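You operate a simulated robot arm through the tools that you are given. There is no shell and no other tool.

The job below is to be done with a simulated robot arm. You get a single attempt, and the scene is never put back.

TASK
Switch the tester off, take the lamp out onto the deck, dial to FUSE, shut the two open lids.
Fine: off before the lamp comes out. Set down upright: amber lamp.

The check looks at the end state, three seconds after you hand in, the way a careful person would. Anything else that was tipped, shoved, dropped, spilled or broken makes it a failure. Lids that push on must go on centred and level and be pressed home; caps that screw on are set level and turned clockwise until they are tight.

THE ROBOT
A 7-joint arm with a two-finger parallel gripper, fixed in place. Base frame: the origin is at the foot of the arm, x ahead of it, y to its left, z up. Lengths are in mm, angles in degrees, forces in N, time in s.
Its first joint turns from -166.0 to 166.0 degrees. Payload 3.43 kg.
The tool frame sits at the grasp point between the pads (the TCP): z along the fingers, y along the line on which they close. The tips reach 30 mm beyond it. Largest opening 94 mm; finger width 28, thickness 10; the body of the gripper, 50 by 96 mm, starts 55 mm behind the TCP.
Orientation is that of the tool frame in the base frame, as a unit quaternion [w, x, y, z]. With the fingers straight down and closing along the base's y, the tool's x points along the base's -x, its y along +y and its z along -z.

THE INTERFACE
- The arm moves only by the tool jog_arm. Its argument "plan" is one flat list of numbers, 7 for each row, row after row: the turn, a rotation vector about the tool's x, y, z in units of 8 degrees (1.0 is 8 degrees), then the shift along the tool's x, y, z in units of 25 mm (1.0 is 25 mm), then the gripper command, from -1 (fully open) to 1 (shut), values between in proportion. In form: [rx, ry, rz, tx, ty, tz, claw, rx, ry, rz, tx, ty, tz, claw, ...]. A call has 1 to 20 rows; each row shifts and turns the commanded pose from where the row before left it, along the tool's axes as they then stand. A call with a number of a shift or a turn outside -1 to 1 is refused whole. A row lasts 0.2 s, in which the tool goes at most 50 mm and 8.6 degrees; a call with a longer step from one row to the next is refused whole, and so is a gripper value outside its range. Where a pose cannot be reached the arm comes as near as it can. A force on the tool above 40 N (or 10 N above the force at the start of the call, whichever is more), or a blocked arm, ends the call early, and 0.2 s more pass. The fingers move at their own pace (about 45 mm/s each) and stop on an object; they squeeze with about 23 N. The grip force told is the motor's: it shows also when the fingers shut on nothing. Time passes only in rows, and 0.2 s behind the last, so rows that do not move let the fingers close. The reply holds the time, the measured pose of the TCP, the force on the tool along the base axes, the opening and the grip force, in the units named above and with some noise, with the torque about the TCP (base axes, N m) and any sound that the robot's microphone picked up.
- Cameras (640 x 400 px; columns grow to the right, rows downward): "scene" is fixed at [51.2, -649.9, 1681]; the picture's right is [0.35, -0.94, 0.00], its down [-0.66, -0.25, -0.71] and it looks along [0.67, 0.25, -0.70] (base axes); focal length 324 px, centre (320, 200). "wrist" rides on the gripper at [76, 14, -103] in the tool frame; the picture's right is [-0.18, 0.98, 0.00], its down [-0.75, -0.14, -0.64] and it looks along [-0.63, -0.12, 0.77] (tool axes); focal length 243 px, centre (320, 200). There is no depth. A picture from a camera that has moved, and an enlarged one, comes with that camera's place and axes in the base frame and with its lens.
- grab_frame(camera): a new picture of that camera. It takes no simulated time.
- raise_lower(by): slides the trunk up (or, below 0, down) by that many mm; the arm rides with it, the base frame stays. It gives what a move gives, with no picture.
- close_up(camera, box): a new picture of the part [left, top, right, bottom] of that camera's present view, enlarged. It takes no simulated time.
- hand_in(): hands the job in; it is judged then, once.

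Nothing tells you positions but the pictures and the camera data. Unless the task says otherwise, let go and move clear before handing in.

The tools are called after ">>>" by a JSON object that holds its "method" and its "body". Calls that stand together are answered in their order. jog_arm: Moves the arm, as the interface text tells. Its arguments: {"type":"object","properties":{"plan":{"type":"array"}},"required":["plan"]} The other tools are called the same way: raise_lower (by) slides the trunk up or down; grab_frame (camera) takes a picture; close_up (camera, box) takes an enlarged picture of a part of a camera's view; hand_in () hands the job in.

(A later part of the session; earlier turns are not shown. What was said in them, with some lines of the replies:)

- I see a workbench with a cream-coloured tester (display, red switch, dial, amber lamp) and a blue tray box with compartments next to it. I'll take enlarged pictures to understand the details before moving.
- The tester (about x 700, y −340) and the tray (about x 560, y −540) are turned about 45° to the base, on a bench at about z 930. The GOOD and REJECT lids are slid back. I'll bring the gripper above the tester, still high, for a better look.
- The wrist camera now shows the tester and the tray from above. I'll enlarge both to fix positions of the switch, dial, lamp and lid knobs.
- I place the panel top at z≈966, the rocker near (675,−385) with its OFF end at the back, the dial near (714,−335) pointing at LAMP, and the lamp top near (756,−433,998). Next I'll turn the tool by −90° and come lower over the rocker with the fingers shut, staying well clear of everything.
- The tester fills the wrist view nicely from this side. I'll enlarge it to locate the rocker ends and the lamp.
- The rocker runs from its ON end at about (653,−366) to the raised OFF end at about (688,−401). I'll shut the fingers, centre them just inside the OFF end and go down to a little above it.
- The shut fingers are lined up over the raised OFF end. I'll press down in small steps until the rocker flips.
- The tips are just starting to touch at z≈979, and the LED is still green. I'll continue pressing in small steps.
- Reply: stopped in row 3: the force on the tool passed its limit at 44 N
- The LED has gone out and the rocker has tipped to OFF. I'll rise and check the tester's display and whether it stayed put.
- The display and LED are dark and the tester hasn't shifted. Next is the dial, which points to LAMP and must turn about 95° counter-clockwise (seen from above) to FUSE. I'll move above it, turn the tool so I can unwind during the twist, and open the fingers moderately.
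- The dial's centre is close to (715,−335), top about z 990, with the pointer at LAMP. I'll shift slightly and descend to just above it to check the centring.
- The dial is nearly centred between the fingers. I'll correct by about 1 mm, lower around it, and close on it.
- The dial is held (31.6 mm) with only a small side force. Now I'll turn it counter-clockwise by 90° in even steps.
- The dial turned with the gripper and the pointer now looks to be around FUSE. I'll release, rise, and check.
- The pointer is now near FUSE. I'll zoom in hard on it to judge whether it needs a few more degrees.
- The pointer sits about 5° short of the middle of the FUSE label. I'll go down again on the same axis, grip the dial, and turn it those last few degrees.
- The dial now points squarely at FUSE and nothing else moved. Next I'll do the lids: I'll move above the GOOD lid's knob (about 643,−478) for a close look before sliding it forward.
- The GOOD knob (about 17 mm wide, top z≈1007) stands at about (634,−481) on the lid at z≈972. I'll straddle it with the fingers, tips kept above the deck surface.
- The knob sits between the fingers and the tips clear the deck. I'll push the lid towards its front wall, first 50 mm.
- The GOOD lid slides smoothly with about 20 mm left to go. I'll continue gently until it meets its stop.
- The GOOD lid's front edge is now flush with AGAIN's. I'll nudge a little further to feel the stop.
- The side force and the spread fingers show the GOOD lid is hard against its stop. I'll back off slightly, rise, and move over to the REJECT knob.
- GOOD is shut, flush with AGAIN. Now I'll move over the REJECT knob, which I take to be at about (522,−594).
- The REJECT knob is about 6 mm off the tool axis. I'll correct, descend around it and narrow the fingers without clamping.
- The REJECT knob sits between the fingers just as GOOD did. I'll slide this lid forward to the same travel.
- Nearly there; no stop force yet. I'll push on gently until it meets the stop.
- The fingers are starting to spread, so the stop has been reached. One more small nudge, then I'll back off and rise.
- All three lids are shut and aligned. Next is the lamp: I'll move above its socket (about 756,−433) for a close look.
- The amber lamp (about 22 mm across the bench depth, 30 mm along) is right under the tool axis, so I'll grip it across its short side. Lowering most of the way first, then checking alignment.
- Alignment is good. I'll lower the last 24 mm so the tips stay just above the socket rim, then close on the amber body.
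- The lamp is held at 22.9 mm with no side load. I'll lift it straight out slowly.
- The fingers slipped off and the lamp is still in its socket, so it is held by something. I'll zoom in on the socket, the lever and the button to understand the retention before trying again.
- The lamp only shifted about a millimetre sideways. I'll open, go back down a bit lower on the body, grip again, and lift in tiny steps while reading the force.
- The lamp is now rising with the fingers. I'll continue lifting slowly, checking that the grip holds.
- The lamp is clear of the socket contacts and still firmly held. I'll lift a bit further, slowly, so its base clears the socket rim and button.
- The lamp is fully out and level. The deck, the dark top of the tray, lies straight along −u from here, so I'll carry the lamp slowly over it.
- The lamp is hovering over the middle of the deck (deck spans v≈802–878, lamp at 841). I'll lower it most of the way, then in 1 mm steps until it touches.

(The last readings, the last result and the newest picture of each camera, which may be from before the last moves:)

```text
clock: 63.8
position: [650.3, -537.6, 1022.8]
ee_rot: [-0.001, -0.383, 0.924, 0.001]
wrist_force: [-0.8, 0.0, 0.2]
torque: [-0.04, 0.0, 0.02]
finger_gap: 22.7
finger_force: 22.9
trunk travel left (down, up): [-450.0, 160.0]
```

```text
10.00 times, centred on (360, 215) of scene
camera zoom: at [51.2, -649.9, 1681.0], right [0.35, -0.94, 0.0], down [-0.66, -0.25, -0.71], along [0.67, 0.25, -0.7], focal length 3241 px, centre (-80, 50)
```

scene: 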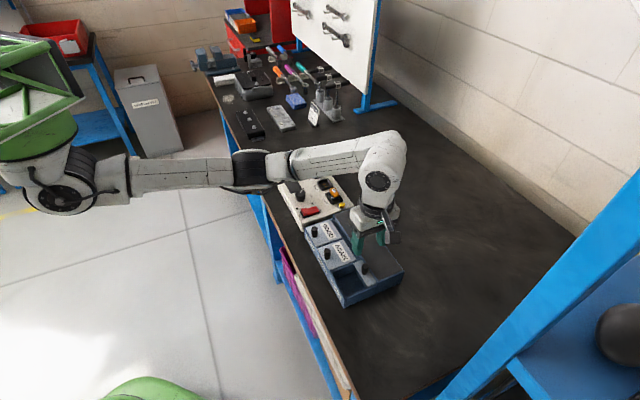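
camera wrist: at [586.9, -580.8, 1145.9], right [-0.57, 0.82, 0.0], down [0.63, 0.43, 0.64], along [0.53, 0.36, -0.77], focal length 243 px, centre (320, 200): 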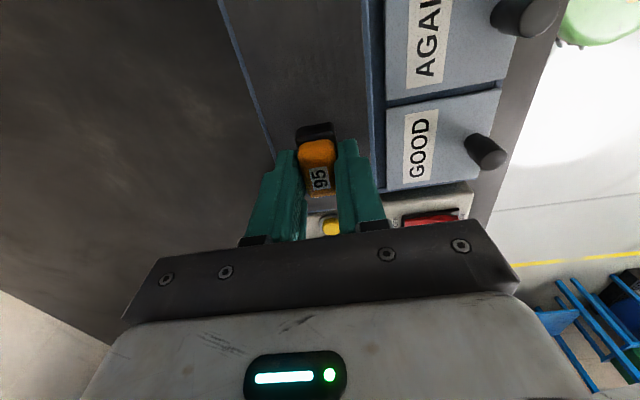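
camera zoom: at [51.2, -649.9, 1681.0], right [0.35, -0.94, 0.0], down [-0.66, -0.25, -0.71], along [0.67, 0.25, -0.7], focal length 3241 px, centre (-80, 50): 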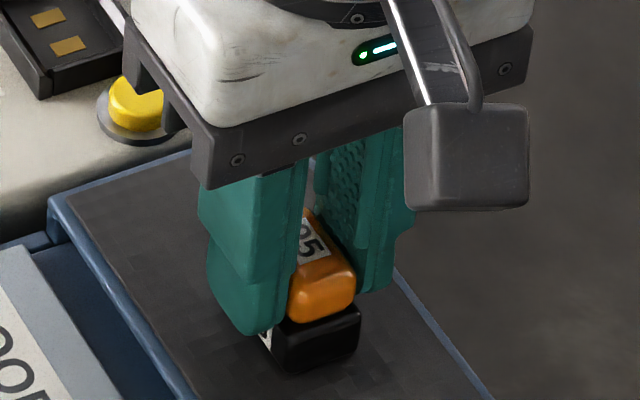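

The base is only a few millimetres above the deck. Continuing in 1 mm steps.

>>> {"method": "jog_arm", "body": {"plan": [0, 0, 0, 0, 0, 0.04, 1, 0, 0, 0, 0, 0, 0.04, 1, 0, 0, 0, 0, 0, 0, 1]}}

>>> {"method": "jog_arm", "body": {"plan": [0, 0, 0, 0, 0, 0.04, 1, 0, 0, 0, 0, 0, 0.04, 1, 0, 0, 0, 0, 0, 0, 1]}}

>>> {"method": "close_up", "body": {"camera": "scene", "box": [335, 195, 385, 235]}}

```text
clock: 64.6
position: [651.9, -538.4, 1021.9]
ee_rot: [0.0, -0.384, 0.923, 0.0]
wrist_force: [0.1, 0.5, 5.4]
torque: [0.07, -0.02, 0.03]
finger_gap: 22.8
finger_force: 22.5
trunk travel left (down, up): [-450.0, 160.0]
```

```text
clock: 65.4
position: [651.7, -537.6, 1021.5]
ee_rot: [0.001, -0.383, 0.924, 0.0]
wrist_force: [-0.3, 0.0, 18.8]
torque: [0.0, 0.03, 0.0]
finger_gap: 23.0
finger_force: 23.4
trunk travel left (down, up): [-450.0, 160.0]
```

```text
10.00 times, centred on (360, 215) of scene
camera zoom: at [51.2, -649.9, 1681.0], right [0.35, -0.94, 0.0], down [-0.66, -0.25, -0.71], along [0.67, 0.25, -0.7], focal length 3241 px, centre (-80, 50)
```

zoom: 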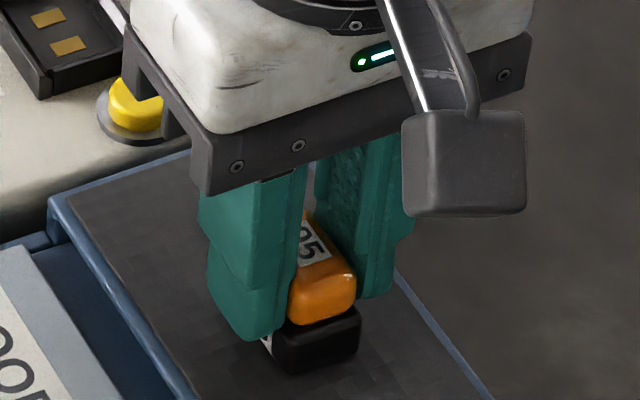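

The lamp is standing on the deck with a light contact load. I'll ease off 2 mm of push, open the fingers gently, and check that it stands upright.

>>> {"method": "jog_arm", "body": {"plan": [0, 0, 0, 0, 0, -0.06, 1, 0, 0, 0, 0, 0, -0.03, 1, 0, 0, 0, 0, 0, 0, 1]}}

>>> {"method": "jog_arm", "body": {"plan": [0, 0, 0, 0, 0, 0, 0.45, 0, 0, 0, 0, 0, 0, 0.2, 0, 0, 0, 0, 0, 0, 0.0, 0, 0, 0, 0, 0, 0, -0.15]}}

>>> {"method": "close_up", "body": {"camera": "scene", "box": [335, 195, 385, 235]}}

>>> {"method": "close_up", "body": {"camera": "wrist", "box": [240, 80, 400, 220]}}

```text
clock: 66.2
position: [651.7, -538.5, 1021.6]
ee_rot: [0.001, -0.383, 0.924, 0.001]
wrist_force: [1.9, -2.3, 6.6]
torque: [-0.12, -0.02, 0.06]
finger_gap: 22.9
finger_force: 22.8
trunk travel left (down, up): [-450.0, 160.0]
```

```text
clock: 67.2
position: [652.8, -537.6, 1022.7]
ee_rot: [0.0, -0.384, 0.923, 0.001]
wrist_force: [-0.1, 0.4, 0.5]
torque: [-0.02, -0.03, 0.01]
finger_gap: 54.2
finger_force: 0.0
trunk travel left (down, up): [-450.0, 160.0]
```

```text
10.00 times, centred on (360, 215) of scene
camera zoom: at [51.2, -649.9, 1681.0], right [0.35, -0.94, 0.0], down [-0.66, -0.25, -0.71], along [0.67, 0.25, -0.7], focal length 3241 px, centre (-80, 50)
```

zoom: 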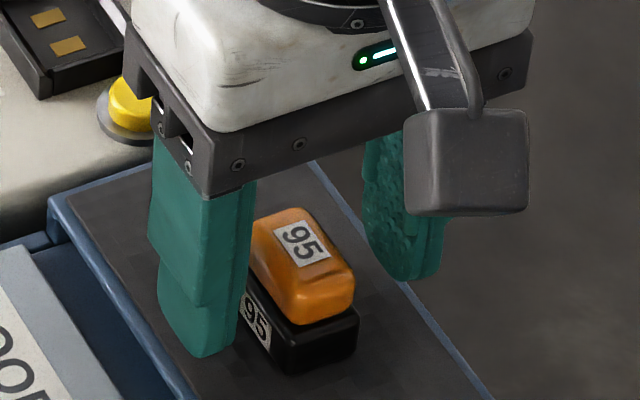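

```text
2.86 times, centred on (320, 150) of wrist
camera zoom: at [588.1, -581.1, 1124.8], right [-0.57, 0.82, 0.0], down [0.63, 0.43, 0.64], along [0.53, 0.36, -0.77], focal length 693 px, centre (320, 343)
```

zoom: 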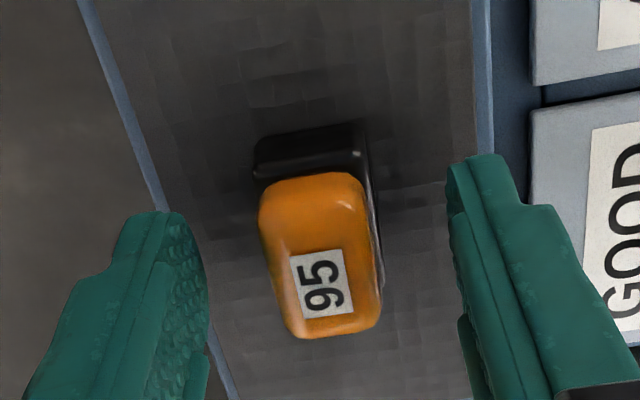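

The lamp stands upright on the deck with clear space on both sides. I'll rise straight up and move clear for a final check.

>>> {"method": "jog_arm", "body": {"plan": [0, 0, 0, 0, 0, -0.3, -0.15, 0, 0, 0, 0, 0, -0.6, -0.15, 0, 0, 0, 0, 0, -0.9, -0.15, 0, 0, 0, 0, 0, -0.9, -0.15, 0, 0, 0, 0, 0, -0.9, -0.15, 0, 0, 0, 0, 0, -0.9, -0.15, 0, 0, 0, 0, 0, -0.9, -0.15, 0, 0, 0, 0.5, 0.8, -0.3, -0.15, 0, 0, 0, 0.5, 0.8, -0.3, -0.15, 0, 0, 0, 0.5, 0.8, -0.3, -0.15, 0, 0, 0, 0.5, 0.8, -0.3, -0.15, 0, 0, 0, 0.5, 0.8, -0.3, -0.15, 0, 0, 0, 0.5, 0.8, -0.3, -0.15, 0, 0, 0, 0.5, 0.8, -0.3, -0.15, 0, 0, 0, 0.5, 0.8, -0.3, -0.15]}}

>>> {"method": "grab_frame", "body": {"camera": "scene"}}

>>> {"method": "close_up", "body": {"camera": "scene", "box": [265, 150, 425, 310]}}

>>> {"method": "grab_frame", "body": {"camera": "wrist"}}

```text
clock: 70.4
position: [466.6, -494.3, 1216.7]
ee_rot: [0.0, -0.383, 0.924, 0.001]
wrist_force: [0.2, -0.7, -0.2]
torque: [-0.01, 0.03, 0.01]
finger_gap: 54.1
finger_force: 0.1
trunk travel left (down, up): [-450.0, 160.0]
```

```text
taken
```

scene: 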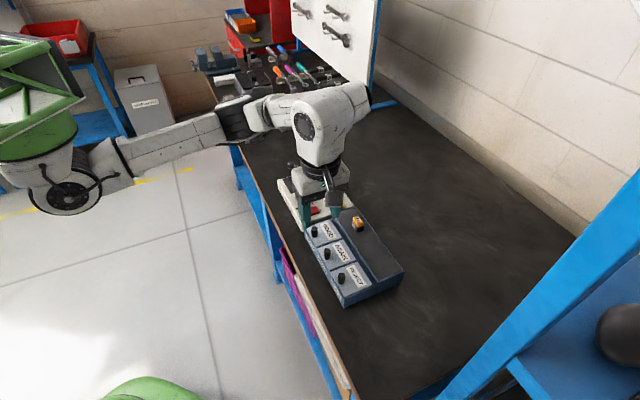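

```text
2.50 times, centred on (345, 230) of scene
camera zoom: at [51.2, -649.9, 1681.0], right [0.35, -0.94, 0.0], down [-0.66, -0.25, -0.71], along [0.67, 0.25, -0.7], focal length 810 px, centre (258, 125)
```

zoom: 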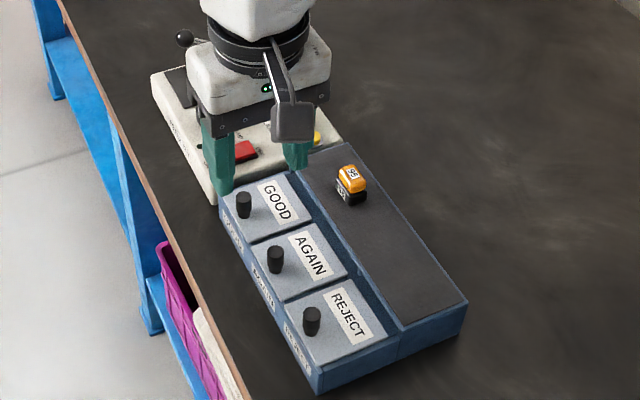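

```text
taken
camera wrist: at [402.7, -538.1, 1319.0], right [-0.57, 0.82, 0.0], down [0.63, 0.43, 0.64], along [0.53, 0.36, -0.77], focal length 243 px, centre (320, 200)
```

wrist: 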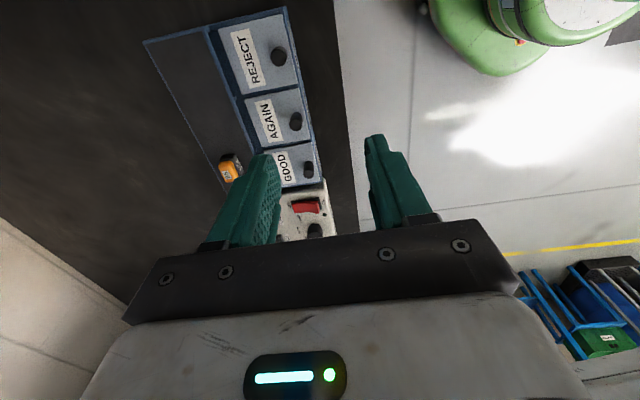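

The lamp is on the deck, and the lids look shut. I'll move the arm further aside and inspect the tester, the dial and the lids once more.

>>> {"method": "jog_arm", "body": {"plan": [0, 0, 0, 0.65, 0.65, 0, -0.15, 0, 0, 0, 0.65, 0.65, 0, -0.15, 0, 0, 0, 0.65, 0.65, 0, -0.15, 0, 0, 0, 0.65, 0.65, 0, -0.15, 0, 0, 0, 0.65, 0.65, 0, -0.15, 0, 0, 0, 0.65, 0.65, 0, -0.15]}}

>>> {"method": "close_up", "body": {"camera": "scene", "box": [270, 150, 360, 240]}}

>>> {"method": "close_up", "body": {"camera": "scene", "box": [300, 205, 410, 310]}}

>>> {"method": "close_up", "body": {"camera": "scene", "box": [300, 185, 330, 210]}}

```text
clock: 71.8
position: [330.2, -496.1, 1217.2]
ee_rot: [-0.001, -0.384, 0.923, 0.001]
wrist_force: [0.3, -0.4, 0.5]
torque: [-0.01, 0.01, 0.02]
finger_gap: 54.1
finger_force: 0.0
trunk travel left (down, up): [-450.0, 160.0]
```

```text
4.44 times, centred on (315, 195) of scene
camera zoom: at [51.2, -649.9, 1681.0], right [0.35, -0.94, 0.0], down [-0.66, -0.25, -0.71], along [0.67, 0.25, -0.7], focal length 1440 px, centre (342, 222)
```

zoom: 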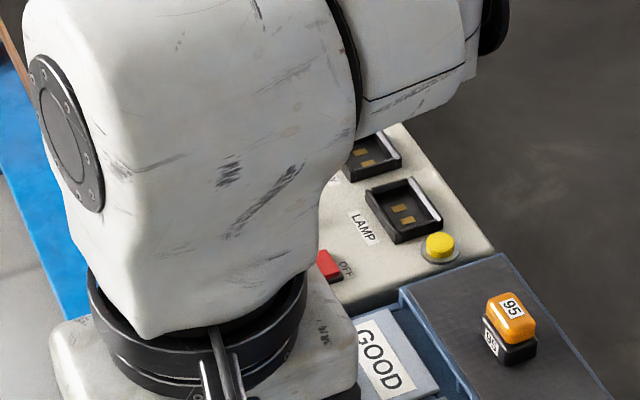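

```text
3.81 times, centred on (355, 258) of scene
camera zoom: at [51.2, -649.9, 1681.0], right [0.35, -0.94, 0.0], down [-0.66, -0.25, -0.71], along [0.67, 0.25, -0.7], focal length 1235 px, centre (187, -19)
```

zoom: 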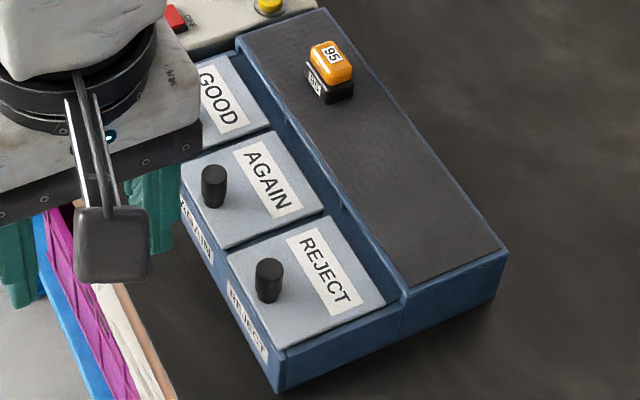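

```text
16.00 times, centred on (315, 198) of scene
camera zoom: at [51.2, -649.9, 1681.0], right [0.35, -0.94, 0.0], down [-0.66, -0.25, -0.71], along [0.67, 0.25, -0.7], focal length 5186 px, centre (400, 240)
```

zoom: 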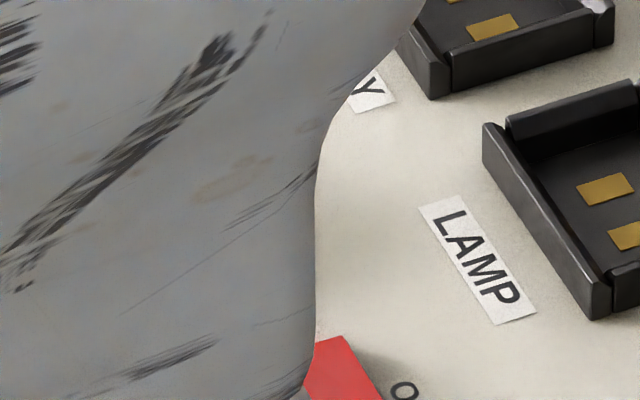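

The arm is blocking the view of the tester; I'll move it back near its starting pose so I can check everything.

>>> {"method": "jog_arm", "body": {"plan": [0, 0, 0, -0.8, 0.45, -0.3, -0.15, 0, 0, 0, -0.8, 0.45, -0.3, -0.15, 0, 0, 0, -0.8, 0.45, -0.3, -0.15, 0, 0, 0, -0.8, 0.45, -0.3, -0.15, 0, 0, 0, -0.8, 0.45, -0.3, -0.15, 0, 0, 0.9375, 0, 0, 0, -0.15, 0, 0, 0.9375, 0, 0, 0, -0.15, 0, 0, 0.9375, 0, 0, 0, -0.15, 0, 0, 0.9375, 0, 0, 0, -0.15, 0, 0, 0.9375, 0, 0, 0, -0.15, 0, 0, 0.9375, 0, 0, 0, -0.15]}}

>>> {"method": "close_up", "body": {"camera": "scene", "box": [265, 145, 365, 235]}}

>>> {"method": "close_up", "body": {"camera": "scene", "box": [295, 195, 415, 310]}}

>>> {"method": "close_up", "body": {"camera": "scene", "box": [300, 185, 330, 210]}}

>>> {"method": "grab_frame", "body": {"camera": "wrist"}}

```text
clock: 74.2
position: [372.5, -392.9, 1257.3]
ee_rot: [0.0, 0.001, 1.0, 0.0]
wrist_force: [-0.2, -0.3, 0.7]
torque: [-0.03, 0.03, -0.02]
finger_gap: 54.5
finger_force: 0.1
out of reach, approached as far as the arm can: row 4, 5
trunk travel left (down, up): [-450.0, 160.0]
```

```text
4.44 times, centred on (315, 190) of scene
camera zoom: at [51.2, -649.9, 1681.0], right [0.35, -0.94, 0.0], down [-0.66, -0.25, -0.71], along [0.67, 0.25, -0.7], focal length 1440 px, centre (342, 244)
```

zoom: 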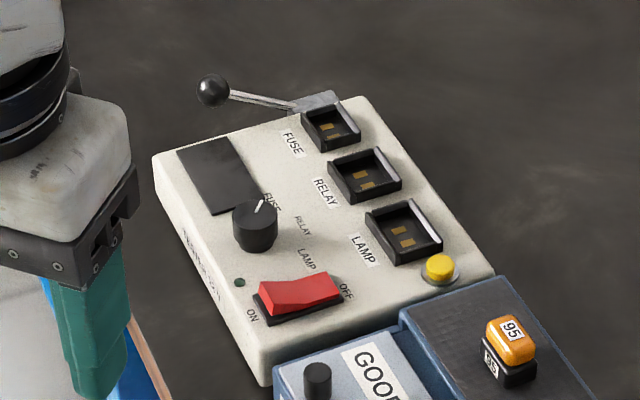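

```text
3.48 times, centred on (355, 252) of scene
camera zoom: at [51.2, -649.9, 1681.0], right [0.35, -0.94, 0.0], down [-0.66, -0.25, -0.71], along [0.67, 0.25, -0.7], focal length 1127 px, centre (198, 17)
```

zoom: 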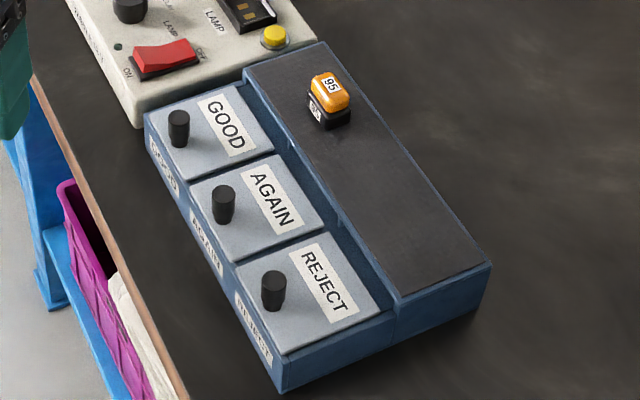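

```text
16.00 times, centred on (315, 198) of scene
camera zoom: at [51.2, -649.9, 1681.0], right [0.35, -0.94, 0.0], down [-0.66, -0.25, -0.71], along [0.67, 0.25, -0.7], focal length 5186 px, centre (400, 240)
```

zoom: 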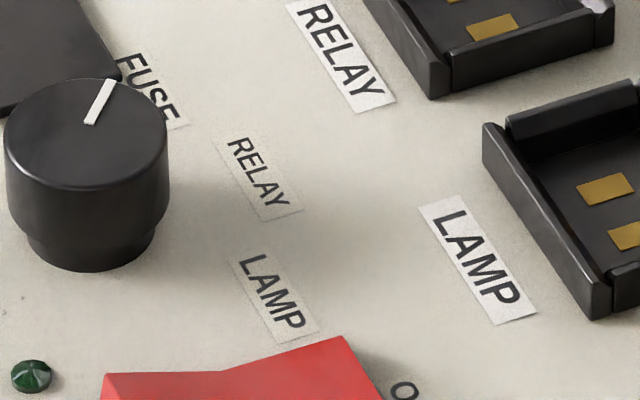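

```text
taken
camera wrist: at [296.8, -377.2, 1359.1], right [0.18, 0.98, 0.0], down [0.75, -0.14, 0.64], along [0.63, -0.12, -0.77], focal length 243 px, centre (320, 200)
```

wrist: 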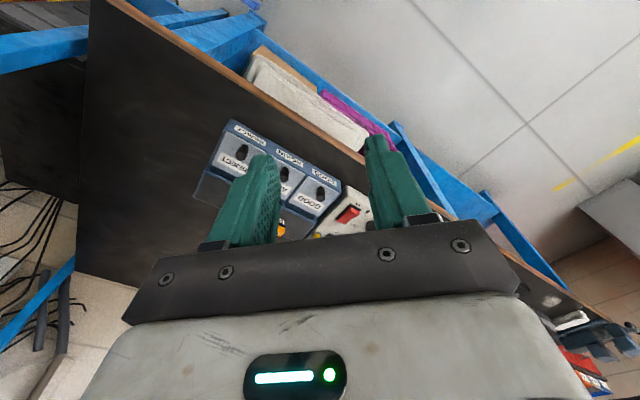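

The scene checks out. The rocker is at OFF with the LED and display dark, the dial points at FUSE, and the LAMP socket is empty. The amber lamp stands upright on the tray's deck. GOOD and REJECT are shut in line with AGAIN, and nothing else has moved. The arm is clear with the gripper empty, so I'm handing in.

>>> {"method": "hand_in", "body": {}}

```text
The job is handed in.
```

I finished all four steps and handed the job in; the check's verdict hasn't come back to me.

- **Tester:** it was switched off first, before the lamp came out. The rocker is at OFF, and the LED and display are dark.
- **Dial:** it points at FUSE, within about 3° of the label's centre by my measurement. I felt no click, so I set it by eye.
- **Lids:** GOOD and REJECT are slid fully against their stops, in line with AGAIN.
- **Lamp:** the amber lamp stands upright near the middle of the dark tray top, across its depth. I took that surface to be "the deck"; nothing in the scene is labelled with that word.

My first pull on the lamp slipped off, and the lamp shifted about 1 mm in its socket. I gripped it lower and it came out cleanly. Nothing else was moved, and the arm is clear.
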